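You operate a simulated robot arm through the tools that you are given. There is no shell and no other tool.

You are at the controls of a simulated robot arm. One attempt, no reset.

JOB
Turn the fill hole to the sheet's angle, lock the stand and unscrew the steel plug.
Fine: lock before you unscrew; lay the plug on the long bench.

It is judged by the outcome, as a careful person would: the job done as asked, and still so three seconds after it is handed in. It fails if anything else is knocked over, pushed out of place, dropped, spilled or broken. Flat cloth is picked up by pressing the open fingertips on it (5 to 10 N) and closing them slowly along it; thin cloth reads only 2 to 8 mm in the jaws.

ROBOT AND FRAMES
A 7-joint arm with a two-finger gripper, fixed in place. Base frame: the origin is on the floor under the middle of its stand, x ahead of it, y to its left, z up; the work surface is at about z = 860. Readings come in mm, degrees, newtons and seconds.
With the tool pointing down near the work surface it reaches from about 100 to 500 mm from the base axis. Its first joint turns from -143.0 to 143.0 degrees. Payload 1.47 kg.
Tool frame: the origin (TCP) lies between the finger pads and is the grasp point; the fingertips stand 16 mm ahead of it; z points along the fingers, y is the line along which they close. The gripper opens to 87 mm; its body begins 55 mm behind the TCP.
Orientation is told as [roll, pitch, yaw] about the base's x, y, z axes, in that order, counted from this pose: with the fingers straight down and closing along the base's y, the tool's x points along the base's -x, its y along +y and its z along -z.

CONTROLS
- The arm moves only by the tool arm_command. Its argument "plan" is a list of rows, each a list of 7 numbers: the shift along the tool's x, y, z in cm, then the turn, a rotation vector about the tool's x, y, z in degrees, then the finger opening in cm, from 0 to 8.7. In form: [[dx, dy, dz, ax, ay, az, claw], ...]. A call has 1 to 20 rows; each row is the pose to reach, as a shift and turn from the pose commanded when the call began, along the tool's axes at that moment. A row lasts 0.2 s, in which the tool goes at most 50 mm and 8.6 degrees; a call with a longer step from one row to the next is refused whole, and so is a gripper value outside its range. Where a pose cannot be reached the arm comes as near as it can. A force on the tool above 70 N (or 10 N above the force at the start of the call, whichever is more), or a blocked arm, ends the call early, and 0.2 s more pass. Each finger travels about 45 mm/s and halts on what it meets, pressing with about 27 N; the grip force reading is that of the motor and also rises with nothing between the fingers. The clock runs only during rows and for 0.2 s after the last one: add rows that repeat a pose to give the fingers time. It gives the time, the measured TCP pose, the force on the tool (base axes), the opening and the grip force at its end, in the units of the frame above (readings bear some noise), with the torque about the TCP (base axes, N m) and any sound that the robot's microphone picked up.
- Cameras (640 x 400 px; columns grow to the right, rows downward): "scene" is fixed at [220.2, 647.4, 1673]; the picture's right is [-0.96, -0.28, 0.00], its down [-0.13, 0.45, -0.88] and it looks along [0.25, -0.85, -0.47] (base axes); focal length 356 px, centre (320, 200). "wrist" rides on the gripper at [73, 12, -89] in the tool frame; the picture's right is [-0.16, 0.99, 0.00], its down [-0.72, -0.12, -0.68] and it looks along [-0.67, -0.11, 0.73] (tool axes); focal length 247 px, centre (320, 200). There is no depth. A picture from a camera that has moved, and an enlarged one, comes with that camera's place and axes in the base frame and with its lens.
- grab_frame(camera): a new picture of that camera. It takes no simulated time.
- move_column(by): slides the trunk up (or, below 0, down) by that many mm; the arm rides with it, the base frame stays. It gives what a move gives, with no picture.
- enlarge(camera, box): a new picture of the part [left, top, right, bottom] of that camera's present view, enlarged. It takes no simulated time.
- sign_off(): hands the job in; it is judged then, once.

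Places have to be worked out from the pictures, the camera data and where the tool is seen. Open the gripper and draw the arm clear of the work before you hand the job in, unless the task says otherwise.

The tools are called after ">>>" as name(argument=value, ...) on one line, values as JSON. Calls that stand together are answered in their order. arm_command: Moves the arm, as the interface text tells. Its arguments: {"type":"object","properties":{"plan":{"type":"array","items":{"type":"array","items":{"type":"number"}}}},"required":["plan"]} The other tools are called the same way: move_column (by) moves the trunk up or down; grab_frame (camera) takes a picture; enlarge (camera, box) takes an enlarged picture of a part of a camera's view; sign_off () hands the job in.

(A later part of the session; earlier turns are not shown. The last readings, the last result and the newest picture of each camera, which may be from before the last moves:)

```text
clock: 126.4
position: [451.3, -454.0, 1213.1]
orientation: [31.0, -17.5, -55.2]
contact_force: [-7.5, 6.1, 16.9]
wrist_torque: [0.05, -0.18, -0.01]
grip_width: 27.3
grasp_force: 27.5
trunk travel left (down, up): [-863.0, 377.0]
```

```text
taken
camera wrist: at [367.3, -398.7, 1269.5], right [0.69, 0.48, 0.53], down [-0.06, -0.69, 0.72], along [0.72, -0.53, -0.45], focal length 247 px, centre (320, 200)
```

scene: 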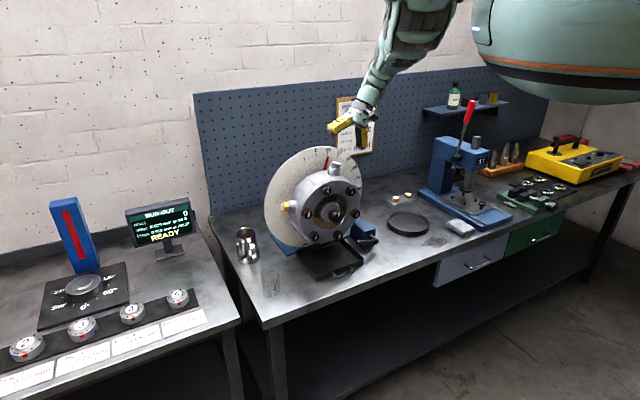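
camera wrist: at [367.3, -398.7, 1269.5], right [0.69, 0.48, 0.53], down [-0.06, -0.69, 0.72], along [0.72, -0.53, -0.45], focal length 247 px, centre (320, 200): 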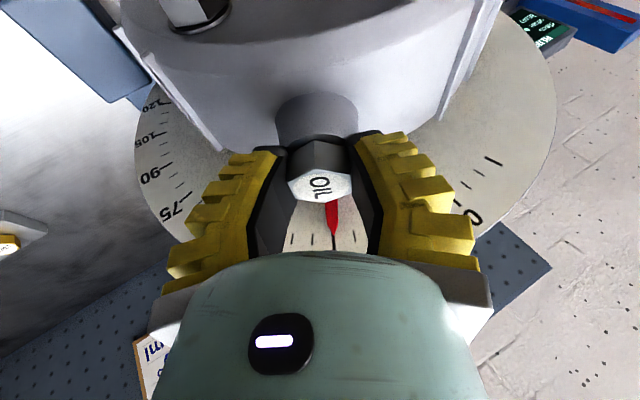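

It turned another 60°, 90° so far. I run a full ratchet cycle in one call: open, back 60°, re-grip, forward 60°, with a slight rise for the thread.

>>> arm_command(plan=[[0, 0, 0, 0, 0, 0, 3.6], [0, 0, 0, 0, 0, 0, 4.8], [-0.004, 0.054, 0.001, 2.93, 0, 8.06, 4.8], [-0.015, 0.106, 0.005, 5.86, 0, 16.11, 4.8], [-0.034, 0.156, 0.012, 8.79, 0, 24.17, 4.8], [-0.059, 0.203, 0.021, 11.73, 0, 32.23, 4.8], [-0.09, 0.245, 0.033, 14.66, 0, 40.29, 4.8], [-0.127, 0.281, 0.046, 17.59, 0, 48.34, 4.8], [-0.169, 0.312, 0.062, 20.52, 0, 56.4, 4.8], [-0.169, 0.312, 0.062, 20.52, 0, 56.4, 3.6], [-0.169, 0.312, 0.062, 20.52, 0, 56.4, 2.2], [-0.169, 0.312, 0.062, 20.52, 0, 56.4, 1.0], [-0.169, 0.312, 0.062, 20.52, 0, 56.4, 1.0], [-0.128, 0.281, 0.043, 17.59, 0, 48.34, 1.0], [-0.0925, 0.245, 0.026, 14.66, 0, 40.29, 1.0], [-0.063, 0.203, 0.011, 11.73, 0, 32.23, 1.0], [-0.039, 0.156, -0.0015, 8.79, 0, 24.17, 1.0], [-0.021, 0.106, -0.012, 5.86, 0, 16.11, 1.0], [-0.011, 0.054, -0.019, 2.93, 0, 8.06, 1.0], [-0.0085, 0, -0.0235, 0, 0, 0, 1.0]])

>>> grab_frame(camera="wrist")

>>> enlarge(camera="scene", box=[290, 130, 390, 210])

```text
clock: 130.6
position: [450.8, -455.7, 1214.1]
orientation: [31.0, -17.6, -55.1]
contact_force: [-4.1, 2.7, 16.0]
wrist_torque: [0.0, -0.13, -0.06]
grip_width: 26.2
grasp_force: 27.3
trunk travel left (down, up): [-863.0, 377.0]
```

```text
taken
camera wrist: at [367.0, -398.9, 1270.1], right [0.69, 0.49, 0.53], down [-0.07, -0.69, 0.72], along [0.72, -0.53, -0.45], focal length 247 px, centre (320, 200)
```

wrist: 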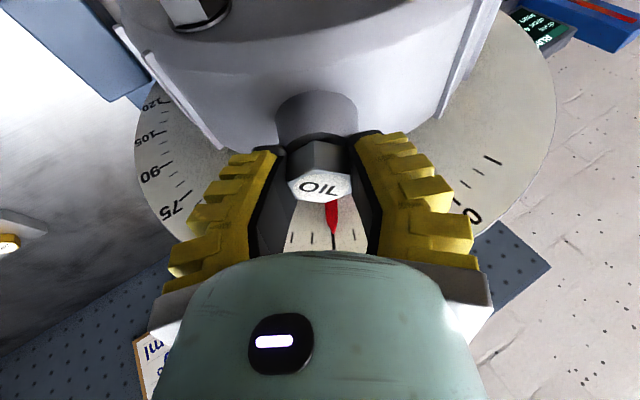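

```text
5.00 times, centred on (340, 170) of scene
camera zoom: at [220.2, 647.4, 1673.0], right [-0.96, -0.28, 0.0], down [-0.13, 0.45, -0.88], along [0.25, -0.85, -0.47], focal length 1781 px, centre (220, 350)
```

zoom: 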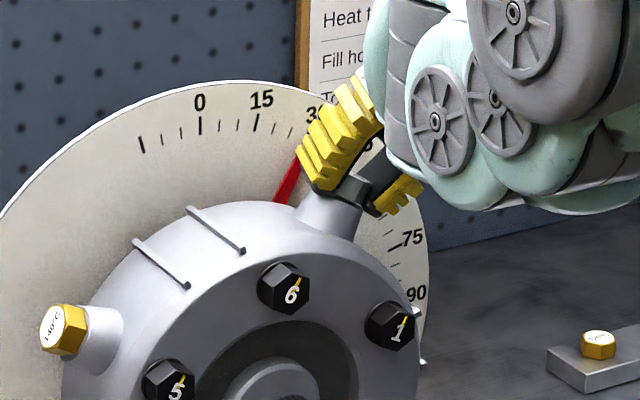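

The OIL text has turned another 60°, about 150° in total. I repeat the cycle.

>>> arm_command(plan=[[0, 0, 0, 0, 0, 0, 3.6], [0, 0, 0, 0, 0, 0, 4.8], [-0.004, 0.054, 0.001, 2.93, 0, 8.06, 4.8], [-0.015, 0.106, 0.005, 5.86, 0, 16.11, 4.8], [-0.034, 0.156, 0.012, 8.79, 0, 24.17, 4.8], [-0.059, 0.203, 0.021, 11.73, 0, 32.23, 4.8], [-0.09, 0.245, 0.033, 14.66, 0, 40.29, 4.8], [-0.127, 0.281, 0.046, 17.59, 0, 48.34, 4.8], [-0.169, 0.312, 0.062, 20.52, 0, 56.4, 4.8], [-0.169, 0.312, 0.062, 20.52, 0, 56.4, 3.6], [-0.169, 0.312, 0.062, 20.52, 0, 56.4, 2.2], [-0.169, 0.312, 0.062, 20.52, 0, 56.4, 1.0], [-0.169, 0.312, 0.062, 20.52, 0, 56.4, 1.0], [-0.128, 0.281, 0.043, 17.59, 0, 48.34, 1.0], [-0.0925, 0.245, 0.026, 14.66, 0, 40.29, 1.0], [-0.063, 0.203, 0.011, 11.73, 0, 32.23, 1.0], [-0.039, 0.156, -0.0015, 8.79, 0, 24.17, 1.0], [-0.021, 0.106, -0.012, 5.86, 0, 16.11, 1.0], [-0.011, 0.054, -0.019, 2.93, 0, 8.06, 1.0], [-0.0085, 0, -0.0235, 0, 0, 0, 1.0]])

>>> grab_frame(camera="wrist")

```text
clock: 134.8
position: [450.7, -455.3, 1214.8]
orientation: [31.0, -17.6, -55.1]
contact_force: [-2.3, -2.9, 10.6]
wrist_torque: [-0.12, -0.15, -0.15]
grip_width: 24.0
grasp_force: 27.3
trunk travel left (down, up): [-863.0, 377.0]
```

```text
taken
camera wrist: at [366.6, -399.3, 1271.2], right [0.69, 0.49, 0.53], down [-0.07, -0.69, 0.72], along [0.72, -0.53, -0.45], focal length 247 px, centre (320, 200)
```

wrist: 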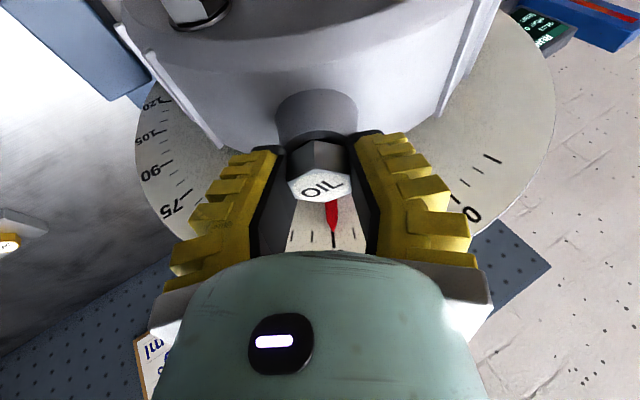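

About 210° now. I continue the cycles, with one picture each time to watch how the head rises.

>>> arm_command(plan=[[0, 0, 0, 0, 0, 0, 3.6], [0, 0, 0, 0, 0, 0, 4.8], [-0.004, 0.054, 0.001, 2.93, 0, 8.06, 4.8], [-0.015, 0.106, 0.005, 5.86, 0, 16.11, 4.8], [-0.034, 0.156, 0.012, 8.79, 0, 24.17, 4.8], [-0.059, 0.203, 0.021, 11.73, 0, 32.23, 4.8], [-0.09, 0.245, 0.033, 14.66, 0, 40.29, 4.8], [-0.127, 0.281, 0.046, 17.59, 0, 48.34, 4.8], [-0.169, 0.312, 0.062, 20.52, 0, 56.4, 4.8], [-0.169, 0.312, 0.062, 20.52, 0, 56.4, 3.6], [-0.169, 0.312, 0.062, 20.52, 0, 56.4, 2.2], [-0.169, 0.312, 0.062, 20.52, 0, 56.4, 1.0], [-0.169, 0.312, 0.062, 20.52, 0, 56.4, 1.0], [-0.128, 0.281, 0.043, 17.59, 0, 48.34, 1.0], [-0.0925, 0.245, 0.026, 14.66, 0, 40.29, 1.0], [-0.063, 0.203, 0.011, 11.73, 0, 32.23, 1.0], [-0.039, 0.156, -0.0015, 8.79, 0, 24.17, 1.0], [-0.021, 0.106, -0.012, 5.86, 0, 16.11, 1.0], [-0.011, 0.054, -0.019, 2.93, 0, 8.06, 1.0], [-0.0085, 0, -0.0235, 0, 0, 0, 1.0]])

>>> enlarge(camera="wrist", box=[240, 70, 400, 230])

>>> enlarge(camera="scene", box=[325, 145, 375, 195])

```text
clock: 139.0
position: [452.0, -454.7, 1211.7]
orientation: [30.9, -17.4, -55.1]
contact_force: [-3.6, -0.1, 7.1]
wrist_torque: [0.14, -0.11, 0.01]
grip_width: 23.8
grasp_force: 27.1
trunk travel left (down, up): [-863.0, 377.0]
```

```text
2.50 times, centred on (320, 150) of wrist
camera zoom: at [367.4, -398.6, 1269.7], right [0.69, 0.48, 0.53], down [-0.06, -0.69, 0.72], along [0.72, -0.53, -0.45], focal length 617 px, centre (320, 325)
```

zoom: 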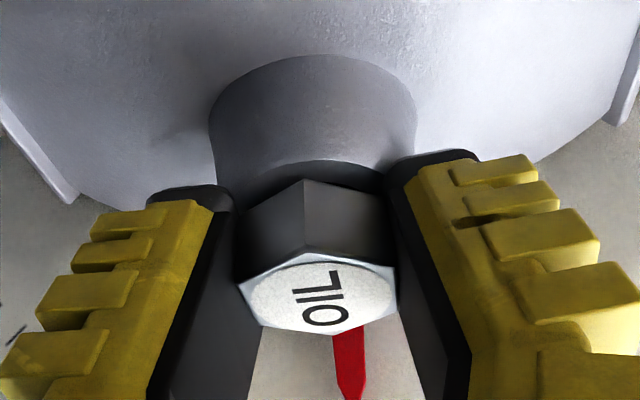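

```text
8.00 times, centred on (350, 170) of scene
camera zoom: at [220.2, 647.4, 1673.0], right [-0.96, -0.28, 0.0], down [-0.13, 0.45, -0.88], along [0.25, -0.85, -0.47], focal length 2850 px, centre (80, 440)
```

zoom: 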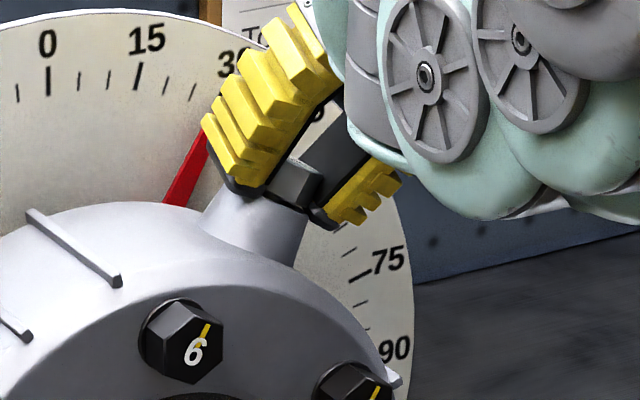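

About 270°, turning fine and the housing still. I run two more cycles.

>>> arm_command(plan=[[0, 0, 0, 0, 0, 0, 3.6], [0, 0, 0, 0, 0, 0, 4.8], [-0.004, 0.054, 0.001, 2.93, 0, 8.06, 4.8], [-0.015, 0.106, 0.005, 5.86, 0, 16.11, 4.8], [-0.034, 0.156, 0.012, 8.79, 0, 24.17, 4.8], [-0.059, 0.203, 0.021, 11.73, 0, 32.23, 4.8], [-0.09, 0.245, 0.033, 14.66, 0, 40.29, 4.8], [-0.127, 0.281, 0.046, 17.59, 0, 48.34, 4.8], [-0.169, 0.312, 0.062, 20.52, 0, 56.4, 4.8], [-0.169, 0.312, 0.062, 20.52, 0, 56.4, 3.6], [-0.169, 0.312, 0.062, 20.52, 0, 56.4, 2.2], [-0.169, 0.312, 0.062, 20.52, 0, 56.4, 1.0], [-0.169, 0.312, 0.062, 20.52, 0, 56.4, 1.0], [-0.128, 0.281, 0.043, 17.59, 0, 48.34, 1.0], [-0.0925, 0.245, 0.026, 14.66, 0, 40.29, 1.0], [-0.063, 0.203, 0.011, 11.73, 0, 32.23, 1.0], [-0.039, 0.156, -0.0015, 8.79, 0, 24.17, 1.0], [-0.021, 0.106, -0.012, 5.86, 0, 16.11, 1.0], [-0.011, 0.054, -0.019, 2.93, 0, 8.06, 1.0], [-0.0085, 0, -0.0235, 0, 0, 0, 1.0]])

>>> enlarge(camera="wrist", box=[240, 70, 400, 230])

>>> enlarge(camera="scene", box=[325, 145, 375, 195])

```text
clock: 143.2
position: [451.7, -454.3, 1212.8]
orientation: [30.9, -17.5, -55.1]
contact_force: [-5.2, -2.6, 8.0]
wrist_torque: [-0.02, -0.06, -0.14]
grip_width: 23.6
grasp_force: 26.8
trunk travel left (down, up): [-863.0, 377.0]
```

```text
2.50 times, centred on (320, 150) of wrist
camera zoom: at [366.4, -399.3, 1270.5], right [0.69, 0.49, 0.53], down [-0.06, -0.69, 0.72], along [0.72, -0.53, -0.45], focal length 617 px, centre (320, 325)
```

zoom: 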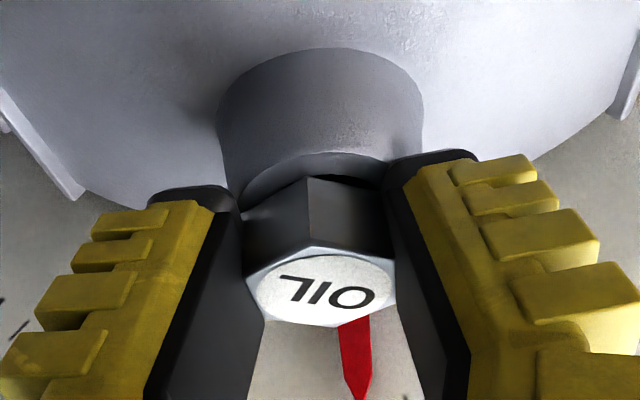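

```text
8.00 times, centred on (350, 170) of scene
camera zoom: at [220.2, 647.4, 1673.0], right [-0.96, -0.28, 0.0], down [-0.13, 0.45, -0.88], along [0.25, -0.85, -0.47], focal length 2850 px, centre (80, 440)
```

zoom: 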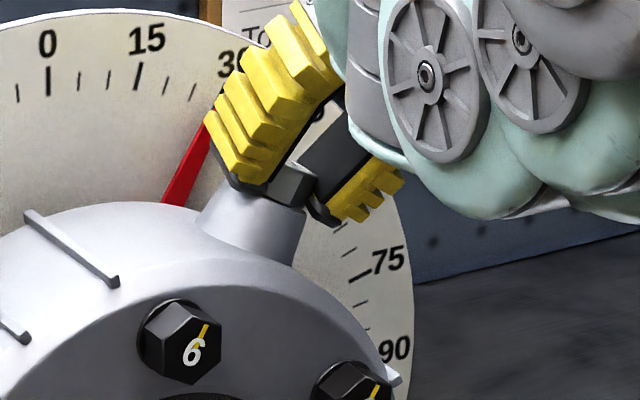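

About 330°, and a gap is opening under the head. I'll watch the housing angle carefully and run the next cycle.

>>> arm_command(plan=[[0, 0, 0, 0, 0, 0, 3.6], [0, 0, 0, 0, 0, 0, 4.8], [-0.004, 0.054, 0.001, 2.93, 0, 8.06, 4.8], [-0.015, 0.106, 0.005, 5.86, 0, 16.11, 4.8], [-0.034, 0.156, 0.012, 8.79, 0, 24.17, 4.8], [-0.059, 0.203, 0.021, 11.73, 0, 32.23, 4.8], [-0.09, 0.245, 0.033, 14.66, 0, 40.29, 4.8], [-0.127, 0.281, 0.046, 17.59, 0, 48.34, 4.8], [-0.169, 0.312, 0.062, 20.52, 0, 56.4, 4.8], [-0.169, 0.312, 0.062, 20.52, 0, 56.4, 4.8]])

>>> enlarge(camera="scene", box=[290, 140, 350, 190])

>>> grab_frame(camera="wrist")

```text
clock: 145.4
position: [454.5, -455.0, 1215.3]
orientation: [14.4, 5.8, -107.1]
contact_force: [-0.3, 0.3, -0.3]
wrist_torque: [-0.01, -0.01, -0.01]
grip_width: 53.4
grasp_force: 3.9
trunk travel left (down, up): [-863.0, 377.0]
```

```text
8.00 times, centred on (320, 165) of scene
camera zoom: at [220.2, 647.4, 1673.0], right [-0.96, -0.28, 0.0], down [-0.13, 0.45, -0.88], along [0.25, -0.85, -0.47], focal length 2850 px, centre (320, 480)
```

zoom: 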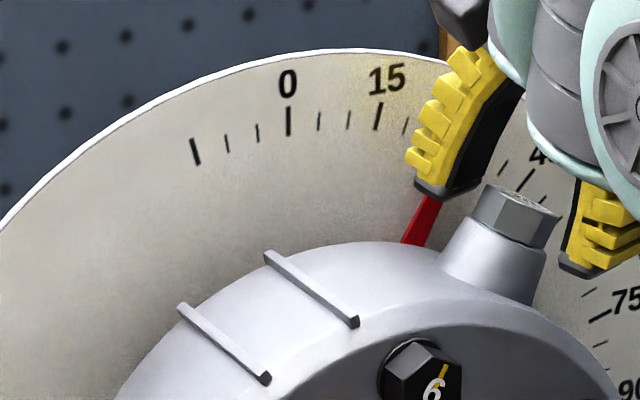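

```text
taken
camera wrist: at [461.4, -390.9, 1311.3], right [0.86, -0.46, 0.23], down [-0.5, -0.67, 0.55], along [-0.1, -0.59, -0.8], focal length 247 px, centre (320, 200)
```

wrist: 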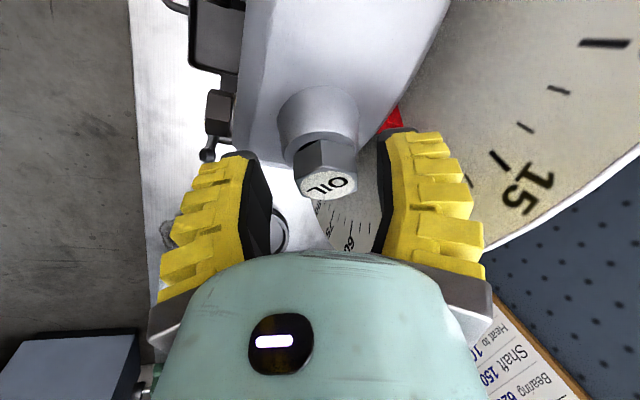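

The housing is still where it was and the plug has turned about 330°. I run the cycle starting from this swung-back pose: close, turn 60°, open, swing back.

>>> arm_command(plan=[[0, 0, 0, 0, 0, 0, 3.6], [0, 0, 0, 0, 0, 0, 2.2], [0, 0, 0, 0, 0, 0, 1.0], [-0.005, -0.054, -0.002, -2.93, 0, -8.06, 1.0], [-0.017, -0.106, -0.002, -5.86, 0, -16.11, 1.0], [-0.037, -0.156, 0.002, -8.79, 0, -24.17, 1.0], [-0.064, -0.203, 0.008, -11.73, 0, -32.23, 1.0], [-0.096, -0.245, 0.016, -14.66, 0, -40.29, 1.0], [-0.134, -0.281, 0.026, -17.59, 0, -48.34, 1.0], [-0.178, -0.312, 0.038, -20.52, 0, -56.4, 1.0], [-0.178, -0.312, 0.038, -20.52, 0, -56.4, 3.6], [-0.178, -0.312, 0.038, -20.52, 0, -56.4, 4.8], [-0.136, -0.281, 0.0225, -17.59, 0, -48.34, 4.8], [-0.0985, -0.245, 0.0095, -14.66, 0, -40.29, 4.8], [-0.0675, -0.203, -0.0025, -11.73, 0, -32.23, 4.8], [-0.042, -0.156, -0.0115, -8.79, 0, -24.17, 4.8], [-0.0235, -0.106, -0.0185, -5.86, 0, -16.11, 4.8], [-0.0125, -0.054, -0.0225, -2.93, 0, -8.06, 4.8], [-0.0085, 0, -0.0235, 0, 0, 0, 4.8]])

>>> enlarge(camera="wrist", box=[240, 70, 400, 230])

>>> enlarge(camera="scene", box=[325, 145, 375, 195])

```text
clock: 149.4
position: [454.8, -453.8, 1215.4]
orientation: [14.3, 5.8, -107.0]
contact_force: [-0.1, -0.1, 0.5]
wrist_torque: [0.01, 0.03, 0.02]
grip_width: 53.3
grasp_force: 4.0
trunk travel left (down, up): [-863.0, 377.0]
```

```text
2.50 times, centred on (320, 150) of wrist
camera zoom: at [461.8, -391.2, 1311.9], right [0.86, -0.45, 0.23], down [-0.5, -0.67, 0.55], along [-0.1, -0.59, -0.8], focal length 617 px, centre (320, 325)
```

zoom: 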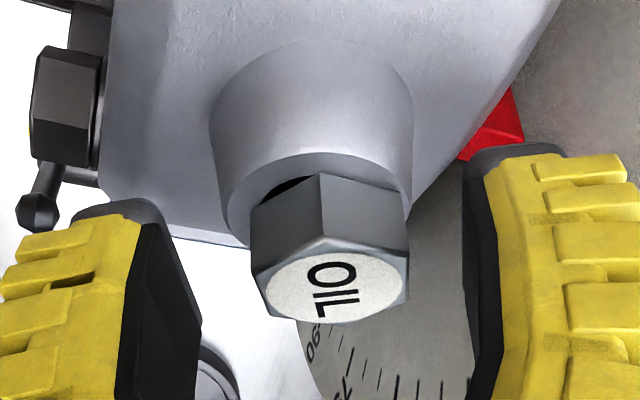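

```text
8.00 times, centred on (350, 170) of scene
camera zoom: at [220.2, 647.4, 1673.0], right [-0.96, -0.28, 0.0], down [-0.13, 0.45, -0.88], along [0.25, -0.85, -0.47], focal length 2850 px, centre (80, 440)
```

zoom: 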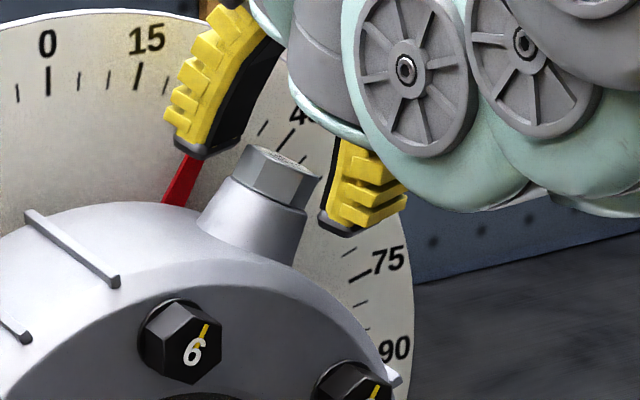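

A dark gap shows under the head, so the plug is rising (about 390° so far). I run two more cycles.

>>> arm_command(plan=[[0, 0, 0, 0, 0, 0, 3.6], [0, 0, 0, 0, 0, 0, 2.2], [0, 0, 0, 0, 0, 0, 1.0], [-0.005, -0.054, -0.002, -2.93, 0, -8.06, 1.0], [-0.017, -0.106, -0.002, -5.86, 0, -16.11, 1.0], [-0.037, -0.156, 0.002, -8.79, 0, -24.17, 1.0], [-0.064, -0.203, 0.008, -11.73, 0, -32.23, 1.0], [-0.096, -0.245, 0.016, -14.66, 0, -40.29, 1.0], [-0.134, -0.281, 0.026, -17.59, 0, -48.34, 1.0], [-0.178, -0.312, 0.038, -20.52, 0, -56.4, 1.0], [-0.178, -0.312, 0.038, -20.52, 0, -56.4, 3.6], [-0.178, -0.312, 0.038, -20.52, 0, -56.4, 4.8], [-0.136, -0.281, 0.0225, -17.59, 0, -48.34, 4.8], [-0.0985, -0.245, 0.0095, -14.66, 0, -40.29, 4.8], [-0.0675, -0.203, -0.0025, -11.73, 0, -32.23, 4.8], [-0.042, -0.156, -0.0115, -8.79, 0, -24.17, 4.8], [-0.0235, -0.106, -0.0185, -5.86, 0, -16.11, 4.8], [-0.0125, -0.054, -0.0225, -2.93, 0, -8.06, 4.8], [-0.0085, 0, -0.0235, 0, 0, 0, 4.8]])

>>> arm_command(plan=[[0, 0, 0, 0, 0, 0, 3.6], [0, 0, 0, 0, 0, 0, 2.2], [0, 0, 0, 0, 0, 0, 1.0], [-0.005, -0.054, -0.002, -2.93, 0, -8.06, 1.0], [-0.017, -0.106, -0.002, -5.86, 0, -16.11, 1.0], [-0.037, -0.156, 0.002, -8.79, 0, -24.17, 1.0], [-0.064, -0.203, 0.008, -11.73, 0, -32.23, 1.0], [-0.096, -0.245, 0.016, -14.66, 0, -40.29, 1.0], [-0.134, -0.281, 0.026, -17.59, 0, -48.34, 1.0], [-0.178, -0.312, 0.038, -20.52, 0, -56.4, 1.0], [-0.178, -0.312, 0.038, -20.52, 0, -56.4, 3.6], [-0.178, -0.312, 0.038, -20.52, 0, -56.4, 4.8], [-0.136, -0.281, 0.0225, -17.59, 0, -48.34, 4.8], [-0.0985, -0.245, 0.0095, -14.66, 0, -40.29, 4.8], [-0.0675, -0.203, -0.0025, -11.73, 0, -32.23, 4.8], [-0.042, -0.156, -0.0115, -8.79, 0, -24.17, 4.8], [-0.0235, -0.106, -0.0185, -5.86, 0, -16.11, 4.8], [-0.0125, -0.054, -0.0225, -2.93, 0, -8.06, 4.8], [-0.0085, 0, -0.0235, 0, 0, 0, 4.8]])

>>> enlarge(camera="wrist", box=[240, 70, 400, 230])

>>> enlarge(camera="scene", box=[325, 145, 375, 195])

```text
clock: 153.4
position: [454.4, -455.1, 1215.7]
orientation: [14.3, 5.8, -107.1]
contact_force: [-1.3, -0.1, 0.4]
wrist_torque: [-0.02, -0.03, 0.03]
grip_width: 53.5
grasp_force: 3.6
trunk travel left (down, up): [-863.0, 377.0]
```

```text
clock: 157.4
position: [454.3, -453.7, 1214.6]
orientation: [14.3, 5.7, -107.1]
contact_force: [0.0, 0.1, -1.2]
wrist_torque: [-0.02, -0.01, 0.01]
grip_width: 53.3
grasp_force: 3.7
trunk travel left (down, up): [-863.0, 377.0]
```

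```text
2.50 times, centred on (320, 150) of wrist
camera zoom: at [462.0, -390.7, 1312.1], right [0.86, -0.45, 0.23], down [-0.5, -0.67, 0.55], along [-0.1, -0.59, -0.8], focal length 617 px, centre (320, 325)
```

zoom: 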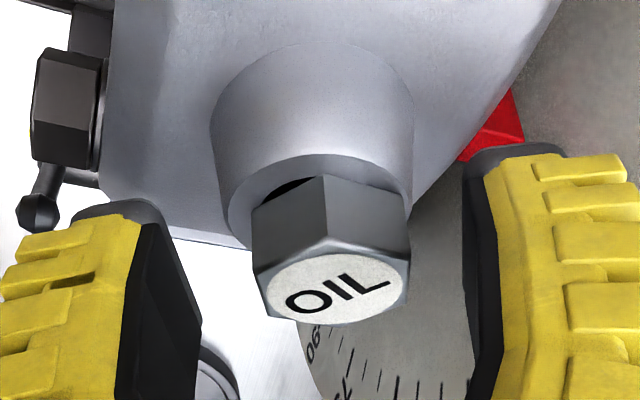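

```text
8.00 times, centred on (350, 170) of scene
camera zoom: at [220.2, 647.4, 1673.0], right [-0.96, -0.28, 0.0], down [-0.13, 0.45, -0.88], along [0.25, -0.85, -0.47], focal length 2850 px, centre (80, 440)
```

zoom: 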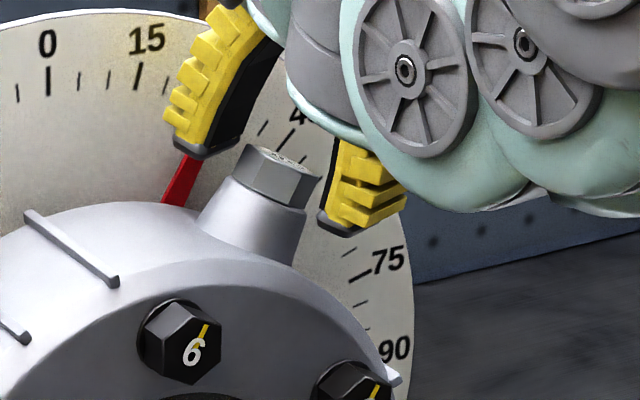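

It turns properly, about 510° now, and rises slowly. I run three more cycles.

>>> arm_command(plan=[[0, 0, 0, 0, 0, 0, 3.6], [0, 0, 0, 0, 0, 0, 2.2], [0, 0, 0, 0, 0, 0, 1.0], [-0.005, -0.054, -0.002, -2.93, 0, -8.06, 1.0], [-0.017, -0.106, -0.002, -5.86, 0, -16.11, 1.0], [-0.037, -0.156, 0.002, -8.79, 0, -24.17, 1.0], [-0.064, -0.203, 0.008, -11.73, 0, -32.23, 1.0], [-0.096, -0.245, 0.016, -14.66, 0, -40.29, 1.0], [-0.134, -0.281, 0.026, -17.59, 0, -48.34, 1.0], [-0.178, -0.312, 0.038, -20.52, 0, -56.4, 1.0], [-0.178, -0.312, 0.038, -20.52, 0, -56.4, 3.6], [-0.178, -0.312, 0.038, -20.52, 0, -56.4, 4.8], [-0.136, -0.281, 0.0225, -17.59, 0, -48.34, 4.8], [-0.0985, -0.245, 0.0095, -14.66, 0, -40.29, 4.8], [-0.0675, -0.203, -0.0025, -11.73, 0, -32.23, 4.8], [-0.042, -0.156, -0.0115, -8.79, 0, -24.17, 4.8], [-0.0235, -0.106, -0.0185, -5.86, 0, -16.11, 4.8], [-0.0125, -0.054, -0.0225, -2.93, 0, -8.06, 4.8], [-0.0085, 0, -0.0235, 0, 0, 0, 4.8]])

>>> arm_command(plan=[[0, 0, 0, 0, 0, 0, 3.6], [0, 0, 0, 0, 0, 0, 2.2], [0, 0, 0, 0, 0, 0, 1.0], [-0.005, -0.054, -0.002, -2.93, 0, -8.06, 1.0], [-0.017, -0.106, -0.002, -5.86, 0, -16.11, 1.0], [-0.037, -0.156, 0.002, -8.79, 0, -24.17, 1.0], [-0.064, -0.203, 0.008, -11.73, 0, -32.23, 1.0], [-0.096, -0.245, 0.016, -14.66, 0, -40.29, 1.0], [-0.134, -0.281, 0.026, -17.59, 0, -48.34, 1.0], [-0.178, -0.312, 0.038, -20.52, 0, -56.4, 1.0], [-0.178, -0.312, 0.038, -20.52, 0, -56.4, 3.6], [-0.178, -0.312, 0.038, -20.52, 0, -56.4, 4.8], [-0.136, -0.281, 0.0225, -17.59, 0, -48.34, 4.8], [-0.0985, -0.245, 0.0095, -14.66, 0, -40.29, 4.8], [-0.0675, -0.203, -0.0025, -11.73, 0, -32.23, 4.8], [-0.042, -0.156, -0.0115, -8.79, 0, -24.17, 4.8], [-0.0235, -0.106, -0.0185, -5.86, 0, -16.11, 4.8], [-0.0125, -0.054, -0.0225, -2.93, 0, -8.06, 4.8], [-0.0085, 0, -0.0235, 0, 0, 0, 4.8]])

>>> enlarge(camera="wrist", box=[240, 70, 400, 230])

>>> enlarge(camera="scene", box=[325, 145, 375, 195])

```text
clock: 161.4
position: [453.6, -454.6, 1215.7]
orientation: [14.3, 5.8, -107.1]
contact_force: [0.3, -0.4, 0.2]
wrist_torque: [0.05, 0.0, -0.02]
grip_width: 53.6
grasp_force: 4.0
trunk travel left (down, up): [-863.0, 377.0]
```

```text
clock: 165.4
position: [455.0, -455.0, 1215.8]
orientation: [14.2, 5.8, -107.1]
contact_force: [0.4, 0.7, 0.1]
wrist_torque: [0.02, 0.0, 0.0]
grip_width: 53.4
grasp_force: 3.6
trunk travel left (down, up): [-863.0, 377.0]
```

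```text
2.50 times, centred on (320, 150) of wrist
camera zoom: at [461.4, -391.3, 1311.9], right [0.86, -0.45, 0.23], down [-0.5, -0.67, 0.55], along [-0.1, -0.59, -0.8], focal length 617 px, centre (320, 325)
```

zoom: 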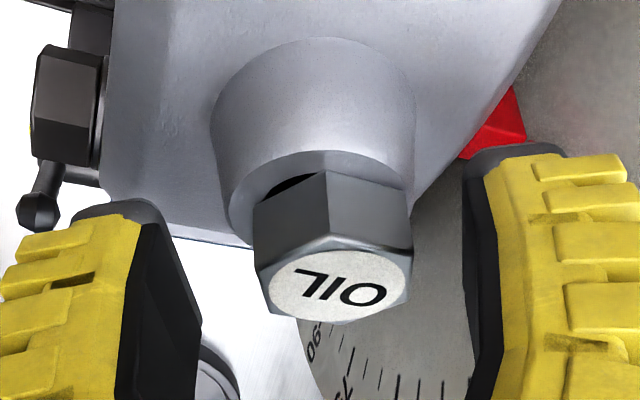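

```text
8.00 times, centred on (350, 170) of scene
camera zoom: at [220.2, 647.4, 1673.0], right [-0.96, -0.28, 0.0], down [-0.13, 0.45, -0.88], along [0.25, -0.85, -0.47], focal length 2850 px, centre (80, 440)
```

zoom: 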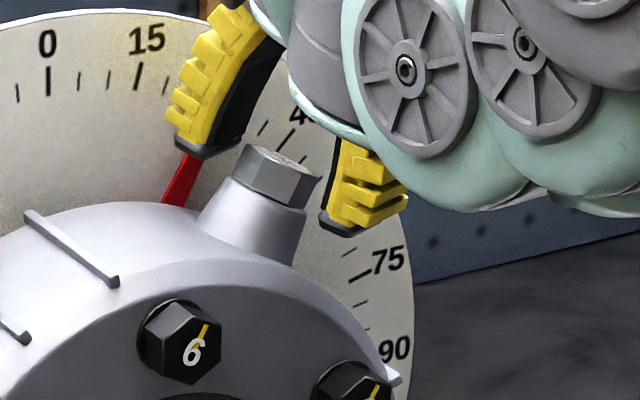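

About 630°. I run two more cycles, stopping the last one in the gripped state to test for lift.

>>> arm_command(plan=[[0, 0, 0, 0, 0, 0, 3.6], [0, 0, 0, 0, 0, 0, 2.2], [0, 0, 0, 0, 0, 0, 1.0], [-0.005, -0.054, -0.002, -2.93, 0, -8.06, 1.0], [-0.017, -0.106, -0.002, -5.86, 0, -16.11, 1.0], [-0.037, -0.156, 0.002, -8.79, 0, -24.17, 1.0], [-0.064, -0.203, 0.008, -11.73, 0, -32.23, 1.0], [-0.096, -0.245, 0.016, -14.66, 0, -40.29, 1.0], [-0.134, -0.281, 0.026, -17.59, 0, -48.34, 1.0], [-0.178, -0.312, 0.038, -20.52, 0, -56.4, 1.0], [-0.178, -0.312, 0.038, -20.52, 0, -56.4, 3.6], [-0.178, -0.312, 0.038, -20.52, 0, -56.4, 4.8], [-0.136, -0.281, 0.0225, -17.59, 0, -48.34, 4.8], [-0.0985, -0.245, 0.0095, -14.66, 0, -40.29, 4.8], [-0.0675, -0.203, -0.0025, -11.73, 0, -32.23, 4.8], [-0.042, -0.156, -0.0115, -8.79, 0, -24.17, 4.8], [-0.0235, -0.106, -0.0185, -5.86, 0, -16.11, 4.8], [-0.0125, -0.054, -0.0225, -2.93, 0, -8.06, 4.8], [-0.0085, 0, -0.0235, 0, 0, 0, 4.8]])

>>> arm_command(plan=[[0, 0, 0, 0, 0, 0, 3.6], [0, 0, 0, 0, 0, 0, 2.2], [0, 0, 0, 0, 0, 0, 1.0], [0, 0, 0, 0, 0, 0, 1.0], [-0.005, -0.054, -0.002, -2.93, 0, -8.06, 1.0], [-0.017, -0.106, -0.002, -5.86, 0, -16.11, 1.0], [-0.037, -0.156, 0.002, -8.79, 0, -24.17, 1.0], [-0.064, -0.203, 0.008, -11.73, 0, -32.23, 1.0], [-0.096, -0.245, 0.016, -14.66, 0, -40.29, 1.0], [-0.134, -0.281, 0.026, -17.59, 0, -48.34, 1.0], [-0.178, -0.312, 0.038, -20.52, 0, -56.4, 1.0]])

>>> enlarge(camera="wrist", box=[240, 70, 400, 230])

```text
clock: 169.4
position: [453.2, -454.1, 1215.9]
orientation: [14.3, 5.8, -107.1]
contact_force: [-0.1, 0.3, -0.6]
wrist_torque: [0.02, -0.01, -0.01]
grip_width: 53.4
grasp_force: 3.7
trunk travel left (down, up): [-863.0, 377.0]
```

```text
clock: 171.8
position: [452.4, -455.9, 1214.8]
orientation: [30.9, -17.5, -55.3]
contact_force: [-6.4, -2.9, 9.7]
wrist_torque: [-0.05, -0.04, -0.12]
grip_width: 24.4
grasp_force: 27.1
trunk travel left (down, up): [-863.0, 377.0]
```

```text
2.50 times, centred on (320, 150) of wrist
camera zoom: at [365.9, -400.4, 1271.8], right [0.69, 0.48, 0.53], down [-0.07, -0.69, 0.72], along [0.72, -0.53, -0.45], focal length 617 px, centre (320, 325)
```

zoom: 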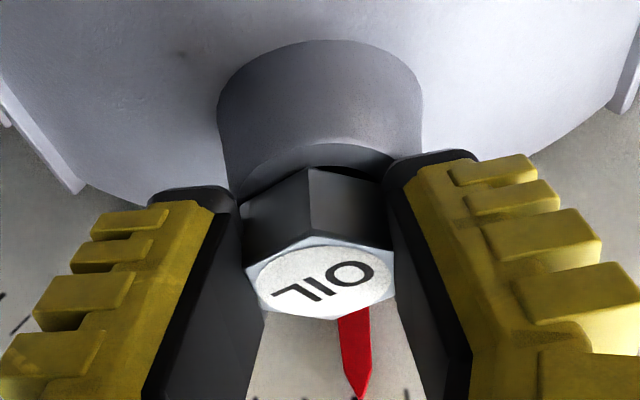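

About 750°. Gripped here, I test whether the plug lifts: pull 4 mm along its axis and read the force.

>>> arm_command(plan=[[-0.034, 0, -0.094, 0, 0, 0, 1.0], [-0.068, 0, -0.188, 0, 0, 0, 1.0], [-0.103, 0, -0.282, 0, 0, 0, 1.0], [-0.137, 0, -0.376, 0, 0, 0, 1.0]])

>>> enlarge(camera="wrist", box=[240, 70, 400, 230])

>>> enlarge(camera="scene", box=[325, 145, 375, 195])

```text
clock: 172.8
position: [449.0, -456.0, 1217.5]
orientation: [31.0, -17.2, -55.2]
contact_force: [0.1, -0.1, 0.2]
wrist_torque: [0.0, 0.02, 0.0]
grip_width: 19.0
grasp_force: 27.0
trunk travel left (down, up): [-863.0, 377.0]
```

```text
2.50 times, centred on (320, 150) of wrist
camera zoom: at [364.1, -400.5, 1274.9], right [0.7, 0.48, 0.53], down [-0.06, -0.7, 0.71], along [0.72, -0.53, -0.45], focal length 617 px, centre (320, 325)
```

zoom: 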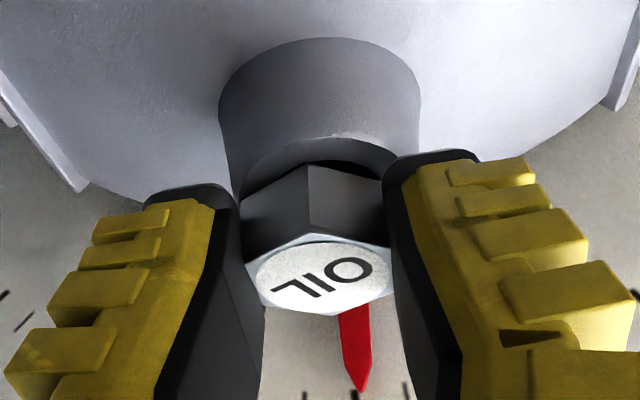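

```text
8.00 times, centred on (350, 170) of scene
camera zoom: at [220.2, 647.4, 1673.0], right [-0.96, -0.28, 0.0], down [-0.13, 0.45, -0.88], along [0.25, -0.85, -0.47], focal length 2850 px, centre (80, 440)
```

zoom: 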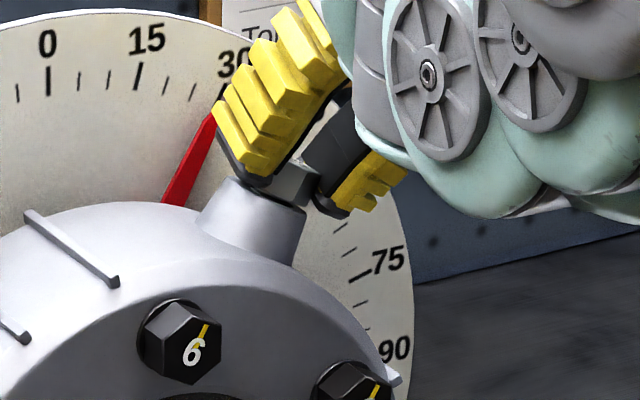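

The fingers seem to have slid up the head by a few mm. I zoom in for a closer look at head and boss.

>>> enlarge(camera="scene", box=[340, 155, 370, 185])

>>> enlarge(camera="wrist", box=[290, 110, 350, 170])

```text
13.33 times, centred on (355, 170) of scene
camera zoom: at [220.2, 647.4, 1673.0], right [-0.96, -0.28, 0.0], down [-0.13, 0.45, -0.88], along [0.25, -0.85, -0.47], focal length 4750 px, centre (-147, 600)
```

zoom: 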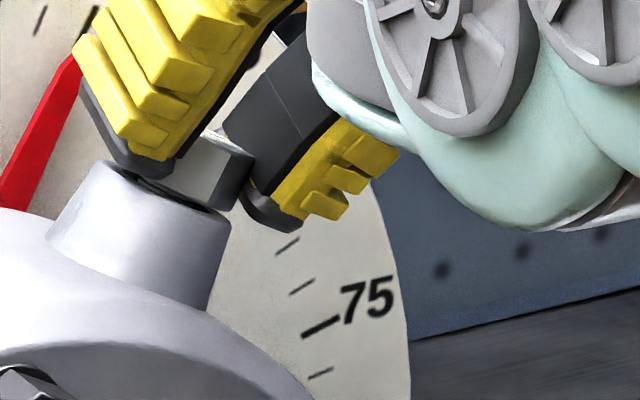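

```text
6.67 times, centred on (320, 140) of wrist
camera zoom: at [364.1, -400.5, 1274.9], right [0.7, 0.48, 0.53], down [-0.06, -0.7, 0.71], along [0.72, -0.53, -0.45], focal length 1646 px, centre (320, 600)
```

zoom: 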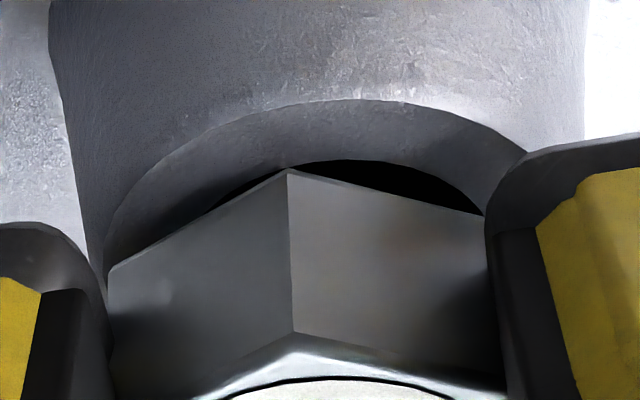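

The head has lifted off the boss and the bore shows around it, with no pull force, so the plug appears free. I keep lifting along its axis, another 10 mm, slowly.

>>> arm_command(plan=[[-0.085, 0, -0.235, 0, 0, 0, 0.8], [-0.17, 0, -0.47, 0, 0, 0, 0.8], [-0.257, 0, -0.705, 0, 0, 0, 0.8], [-0.342, 0, -0.94, 0, 0, 0, 0.8]])

>>> enlarge(camera="wrist", box=[240, 70, 400, 230])

>>> enlarge(camera="scene", box=[335, 145, 375, 185])

```text
clock: 173.8
position: [445.3, -459.0, 1226.7]
orientation: [31.1, -17.3, -55.3]
contact_force: [1.0, 0.9, -0.5]
wrist_torque: [0.0, 0.02, -0.02]
grip_width: 18.5
grasp_force: 27.2
trunk travel left (down, up): [-863.0, 377.0]
```

```text
2.50 times, centred on (320, 150) of wrist
camera zoom: at [360.8, -403.7, 1283.6], right [0.7, 0.48, 0.53], down [-0.07, -0.7, 0.72], along [0.71, -0.53, -0.45], focal length 617 px, centre (320, 325)
```

zoom: 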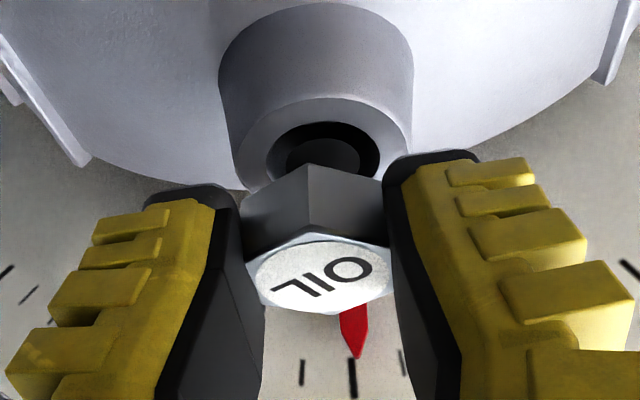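

```text
10.00 times, centred on (355, 165) of scene
camera zoom: at [220.2, 647.4, 1673.0], right [-0.96, -0.28, 0.0], down [-0.13, 0.45, -0.88], along [0.25, -0.85, -0.47], focal length 3562 px, centre (-30, 550)
```

zoom: 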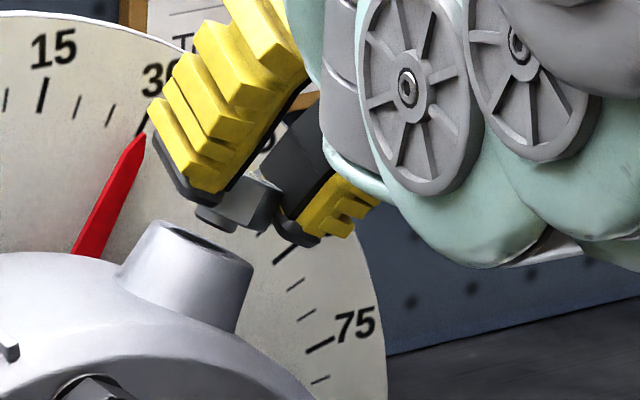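

The plug is out: the empty bore is visible, and the plug with its short thread stub is held in the fingers. The pointer still reads 30. I lift straight up with the trunk, well clear.

>>> move_column(by=230)

>>> grab_frame(camera="wrist")

```text
clock: 176.2
position: [444.5, -458.4, 1457.0]
orientation: [31.0, -17.3, -55.3]
contact_force: [-0.4, 1.2, -0.2]
wrist_torque: [-0.03, -0.02, 0.01]
grip_width: 17.9
grasp_force: 26.9
trunk travel left (down, up): [-1093.0, 147.0]
```

```text
taken
camera wrist: at [360.8, -403.6, 1513.5], right [0.7, 0.48, 0.53], down [-0.07, -0.7, 0.72], along [0.72, -0.53, -0.45], focal length 247 px, centre (320, 200)
```

wrist: 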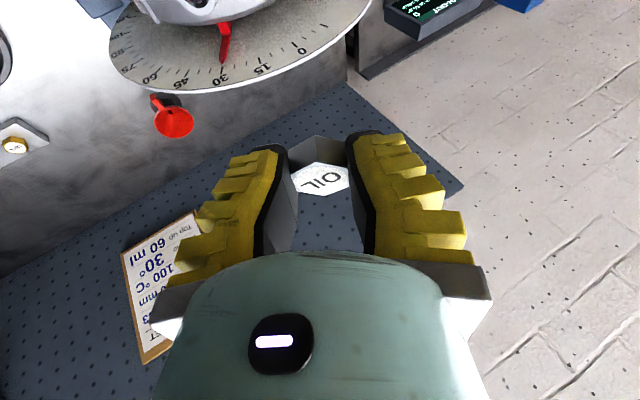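

The plug is held securely, with the tips closing under the head. I carry it inward and over the free bench area in front of the lever, turning it upright on the way.

>>> arm_command(plan=[[1.776, -1.959, 0.618, 2.78, 0, -1.01, 0.8], [3.552, -3.918, 1.236, 5.56, 0, -2.02, 0.8], [5.328, -5.877, 1.854, 8.34, 0, -3.03, 0.8], [7.104, -7.836, 2.472, 11.12, 0, -4.04, 0.8], [8.88, -9.795, 3.09, 13.9, 0, -5.05, 0.8], [10.656, -11.754, 3.708, 16.68, 0, -6.06, 0.8], [12.432, -13.713, 4.326, 19.46, 0, -7.07, 0.8], [14.208, -15.672, 4.944, 22.24, 0, -8.08, 0.8], [15.984, -17.631, 5.562, 25.02, 0, -9.09, 0.8], [17.76, -19.59, 6.18, 27.8, 0, -10.1, 0.8], [17.76, -19.59, 6.18, 27.8, 0, -10.1, 0.8]])

>>> grab_frame(camera="wrist")

>>> grab_frame(camera="scene")

```text
clock: 178.6
position: [262.6, -436.9, 1257.2]
orientation: [-0.2, -20.1, -45.1]
contact_force: [0.2, -0.1, -0.1]
wrist_torque: [-0.01, 0.0, 0.03]
grip_width: 17.1
grasp_force: 26.7
trunk travel left (down, up): [-1093.0, 147.0]
```

```text
taken
camera wrist: at [200.9, -358.4, 1315.6], right [0.81, 0.59, 0.05], down [0.24, -0.4, 0.89], along [0.54, -0.7, -0.46], focal length 247 px, centre (320, 200)
```

wrist: 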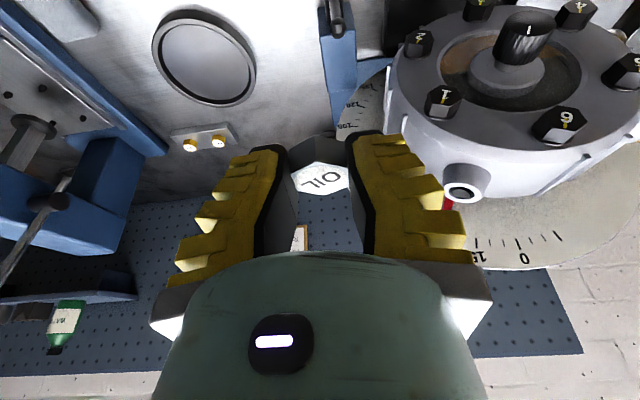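

```text
taken
```

scene: 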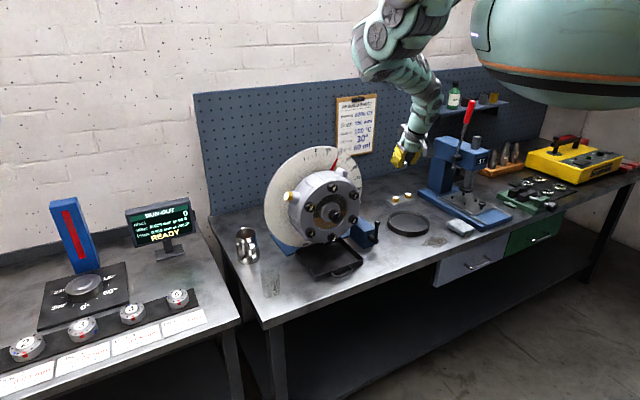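

I look at how the plug hangs in the fingers before lowering.

>>> enlarge(camera="scene", box=[375, 125, 435, 185])

>>> enlarge(camera="wrist", box=[260, 110, 390, 220])

```text
6.67 times, centred on (405, 155) of scene
camera zoom: at [220.2, 647.4, 1673.0], right [-0.96, -0.28, 0.0], down [-0.13, 0.45, -0.88], along [0.25, -0.85, -0.47], focal length 2375 px, centre (-247, 500)
```

zoom: 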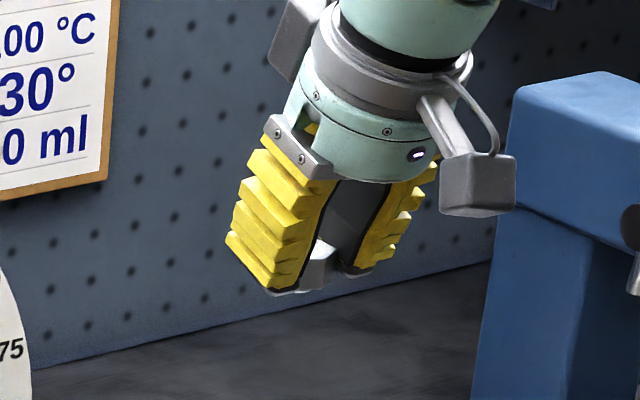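

```text
3.64 times, centred on (325, 165) of wrist
camera zoom: at [200.9, -358.4, 1315.6], right [0.81, 0.59, 0.05], down [0.24, -0.4, 0.89], along [0.54, -0.7, -0.46], focal length 898 px, centre (302, 327)
```

zoom: 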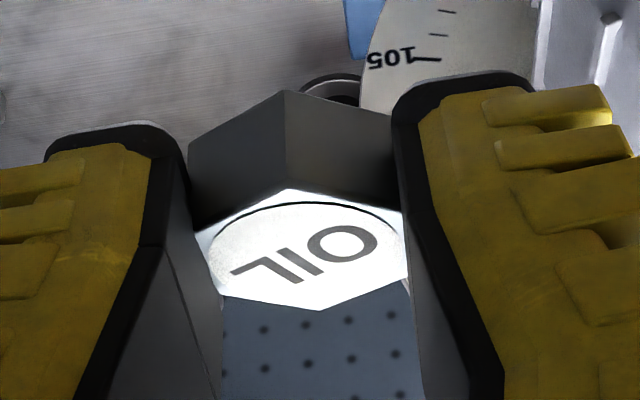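

The plug sits straight in the tips with its stub pointing down. I lower the trunk until the stub is a couple of centimetres above the bench.

>>> move_column(by=-335)

>>> grab_frame(camera="wrist")

>>> enlarge(camera="scene", box=[340, 210, 440, 290])

```text
clock: 181.9
position: [263.5, -437.3, 921.7]
orientation: [-0.2, -20.0, -45.2]
contact_force: [0.4, 0.2, -0.6]
wrist_torque: [-0.01, -0.01, -0.01]
grip_width: 16.2
grasp_force: 27.4
trunk travel left (down, up): [-758.0, 482.0]
```

```text
taken
camera wrist: at [201.4, -358.4, 980.9], right [0.81, 0.59, 0.05], down [0.23, -0.4, 0.89], along [0.54, -0.7, -0.46], focal length 247 px, centre (320, 200)
```

wrist: 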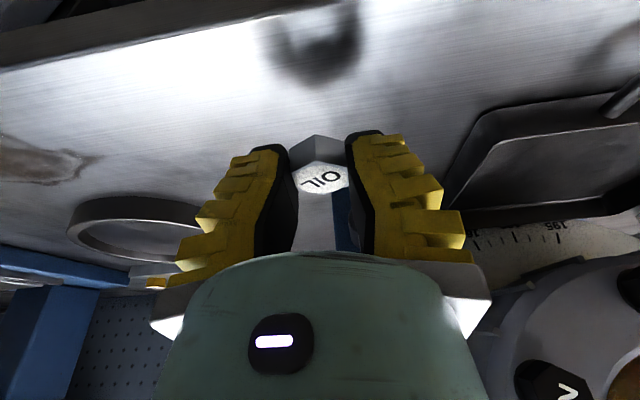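

```text
5.00 times, centred on (390, 250) of scene
camera zoom: at [220.2, 647.4, 1673.0], right [-0.96, -0.28, 0.0], down [-0.13, 0.45, -0.88], along [0.25, -0.85, -0.47], focal length 1781 px, centre (-30, -50)
```

zoom: 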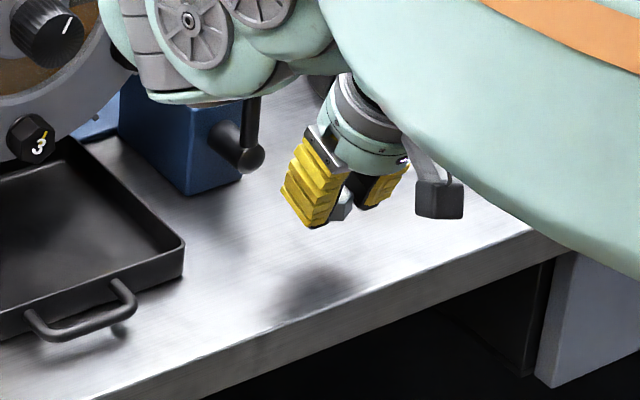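

The arm's elbow passes close above the lever region. To keep clear I shift the hand 5 cm further right before the last bit of lowering.

>>> arm_command(plan=[[0, -1, 0, 0, 0, 0, 0.8], [0, -2, 0, 0, 0, 0, 0.8], [0, -3, 0, 0, 0, 0, 0.8], [0, -4, 0, 0, 0, 0, 0.8], [0, -5, 0, 0, 0, 0, 0.8], [0, -5, 0, 0, 0, 0, 0.8]])

>>> enlarge(camera="scene", box=[340, 190, 460, 290])

>>> grab_frame(camera="wrist")

```text
clock: 183.3
position: [227.5, -470.1, 922.3]
orientation: [-0.3, -20.0, -45.2]
contact_force: [-0.1, 0.1, -1.2]
wrist_torque: [0.03, -0.02, -0.02]
grip_width: 15.7
grasp_force: 26.7
trunk travel left (down, up): [-758.0, 482.0]
```

```text
4.00 times, centred on (400, 240) of scene
camera zoom: at [220.2, 647.4, 1673.0], right [-0.96, -0.28, 0.0], down [-0.13, 0.45, -0.88], along [0.25, -0.85, -0.47], focal length 1425 px, centre (0, 40)
```

zoom: 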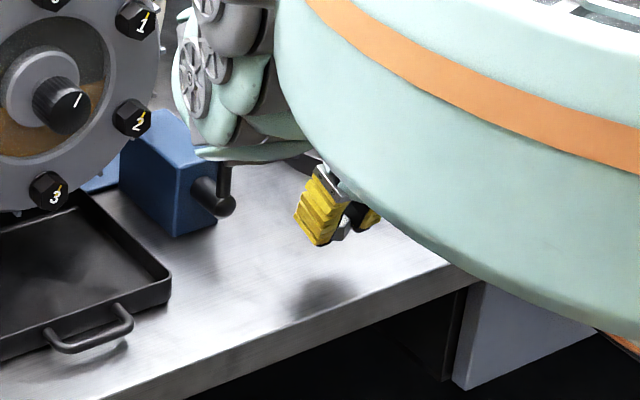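

```text
taken
camera wrist: at [165.3, -393.1, 981.9], right [0.81, 0.59, 0.05], down [0.23, -0.4, 0.89], along [0.54, -0.7, -0.46], focal length 247 px, centre (320, 200)
```

wrist: 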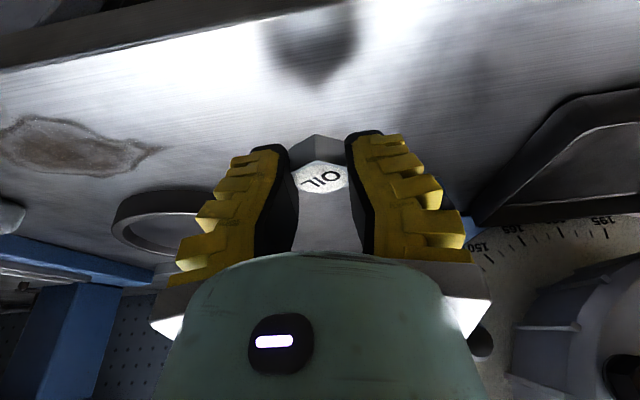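

The lever is untouched and the elbow is well in front of it. I lower in small steps, watching the contact force.

>>> move_column(by=-20)

>>> move_column(by=-6)

>>> grab_frame(camera="wrist")

```text
clock: 184.0
position: [227.4, -470.9, 903.9]
orientation: [-0.3, -20.1, -45.2]
contact_force: [0.3, -0.2, -0.5]
wrist_torque: [-0.03, 0.0, 0.0]
grip_width: 15.8
grasp_force: 27.4
trunk travel left (down, up): [-738.0, 502.0]
```

```text
clock: 184.5
position: [227.8, -470.6, 898.3]
orientation: [-0.3, -20.0, -45.2]
contact_force: [0.4, 0.1, -0.8]
wrist_torque: [0.02, -0.01, 0.01]
grip_width: 15.6
grasp_force: 26.9
trunk travel left (down, up): [-732.0, 508.0]
```

```text
taken
camera wrist: at [165.7, -393.3, 956.0], right [0.81, 0.59, 0.05], down [0.23, -0.4, 0.89], along [0.54, -0.7, -0.46], focal length 247 px, centre (320, 200)
```

wrist: 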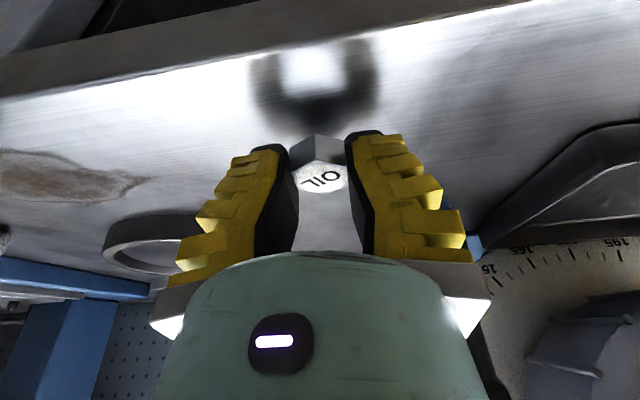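

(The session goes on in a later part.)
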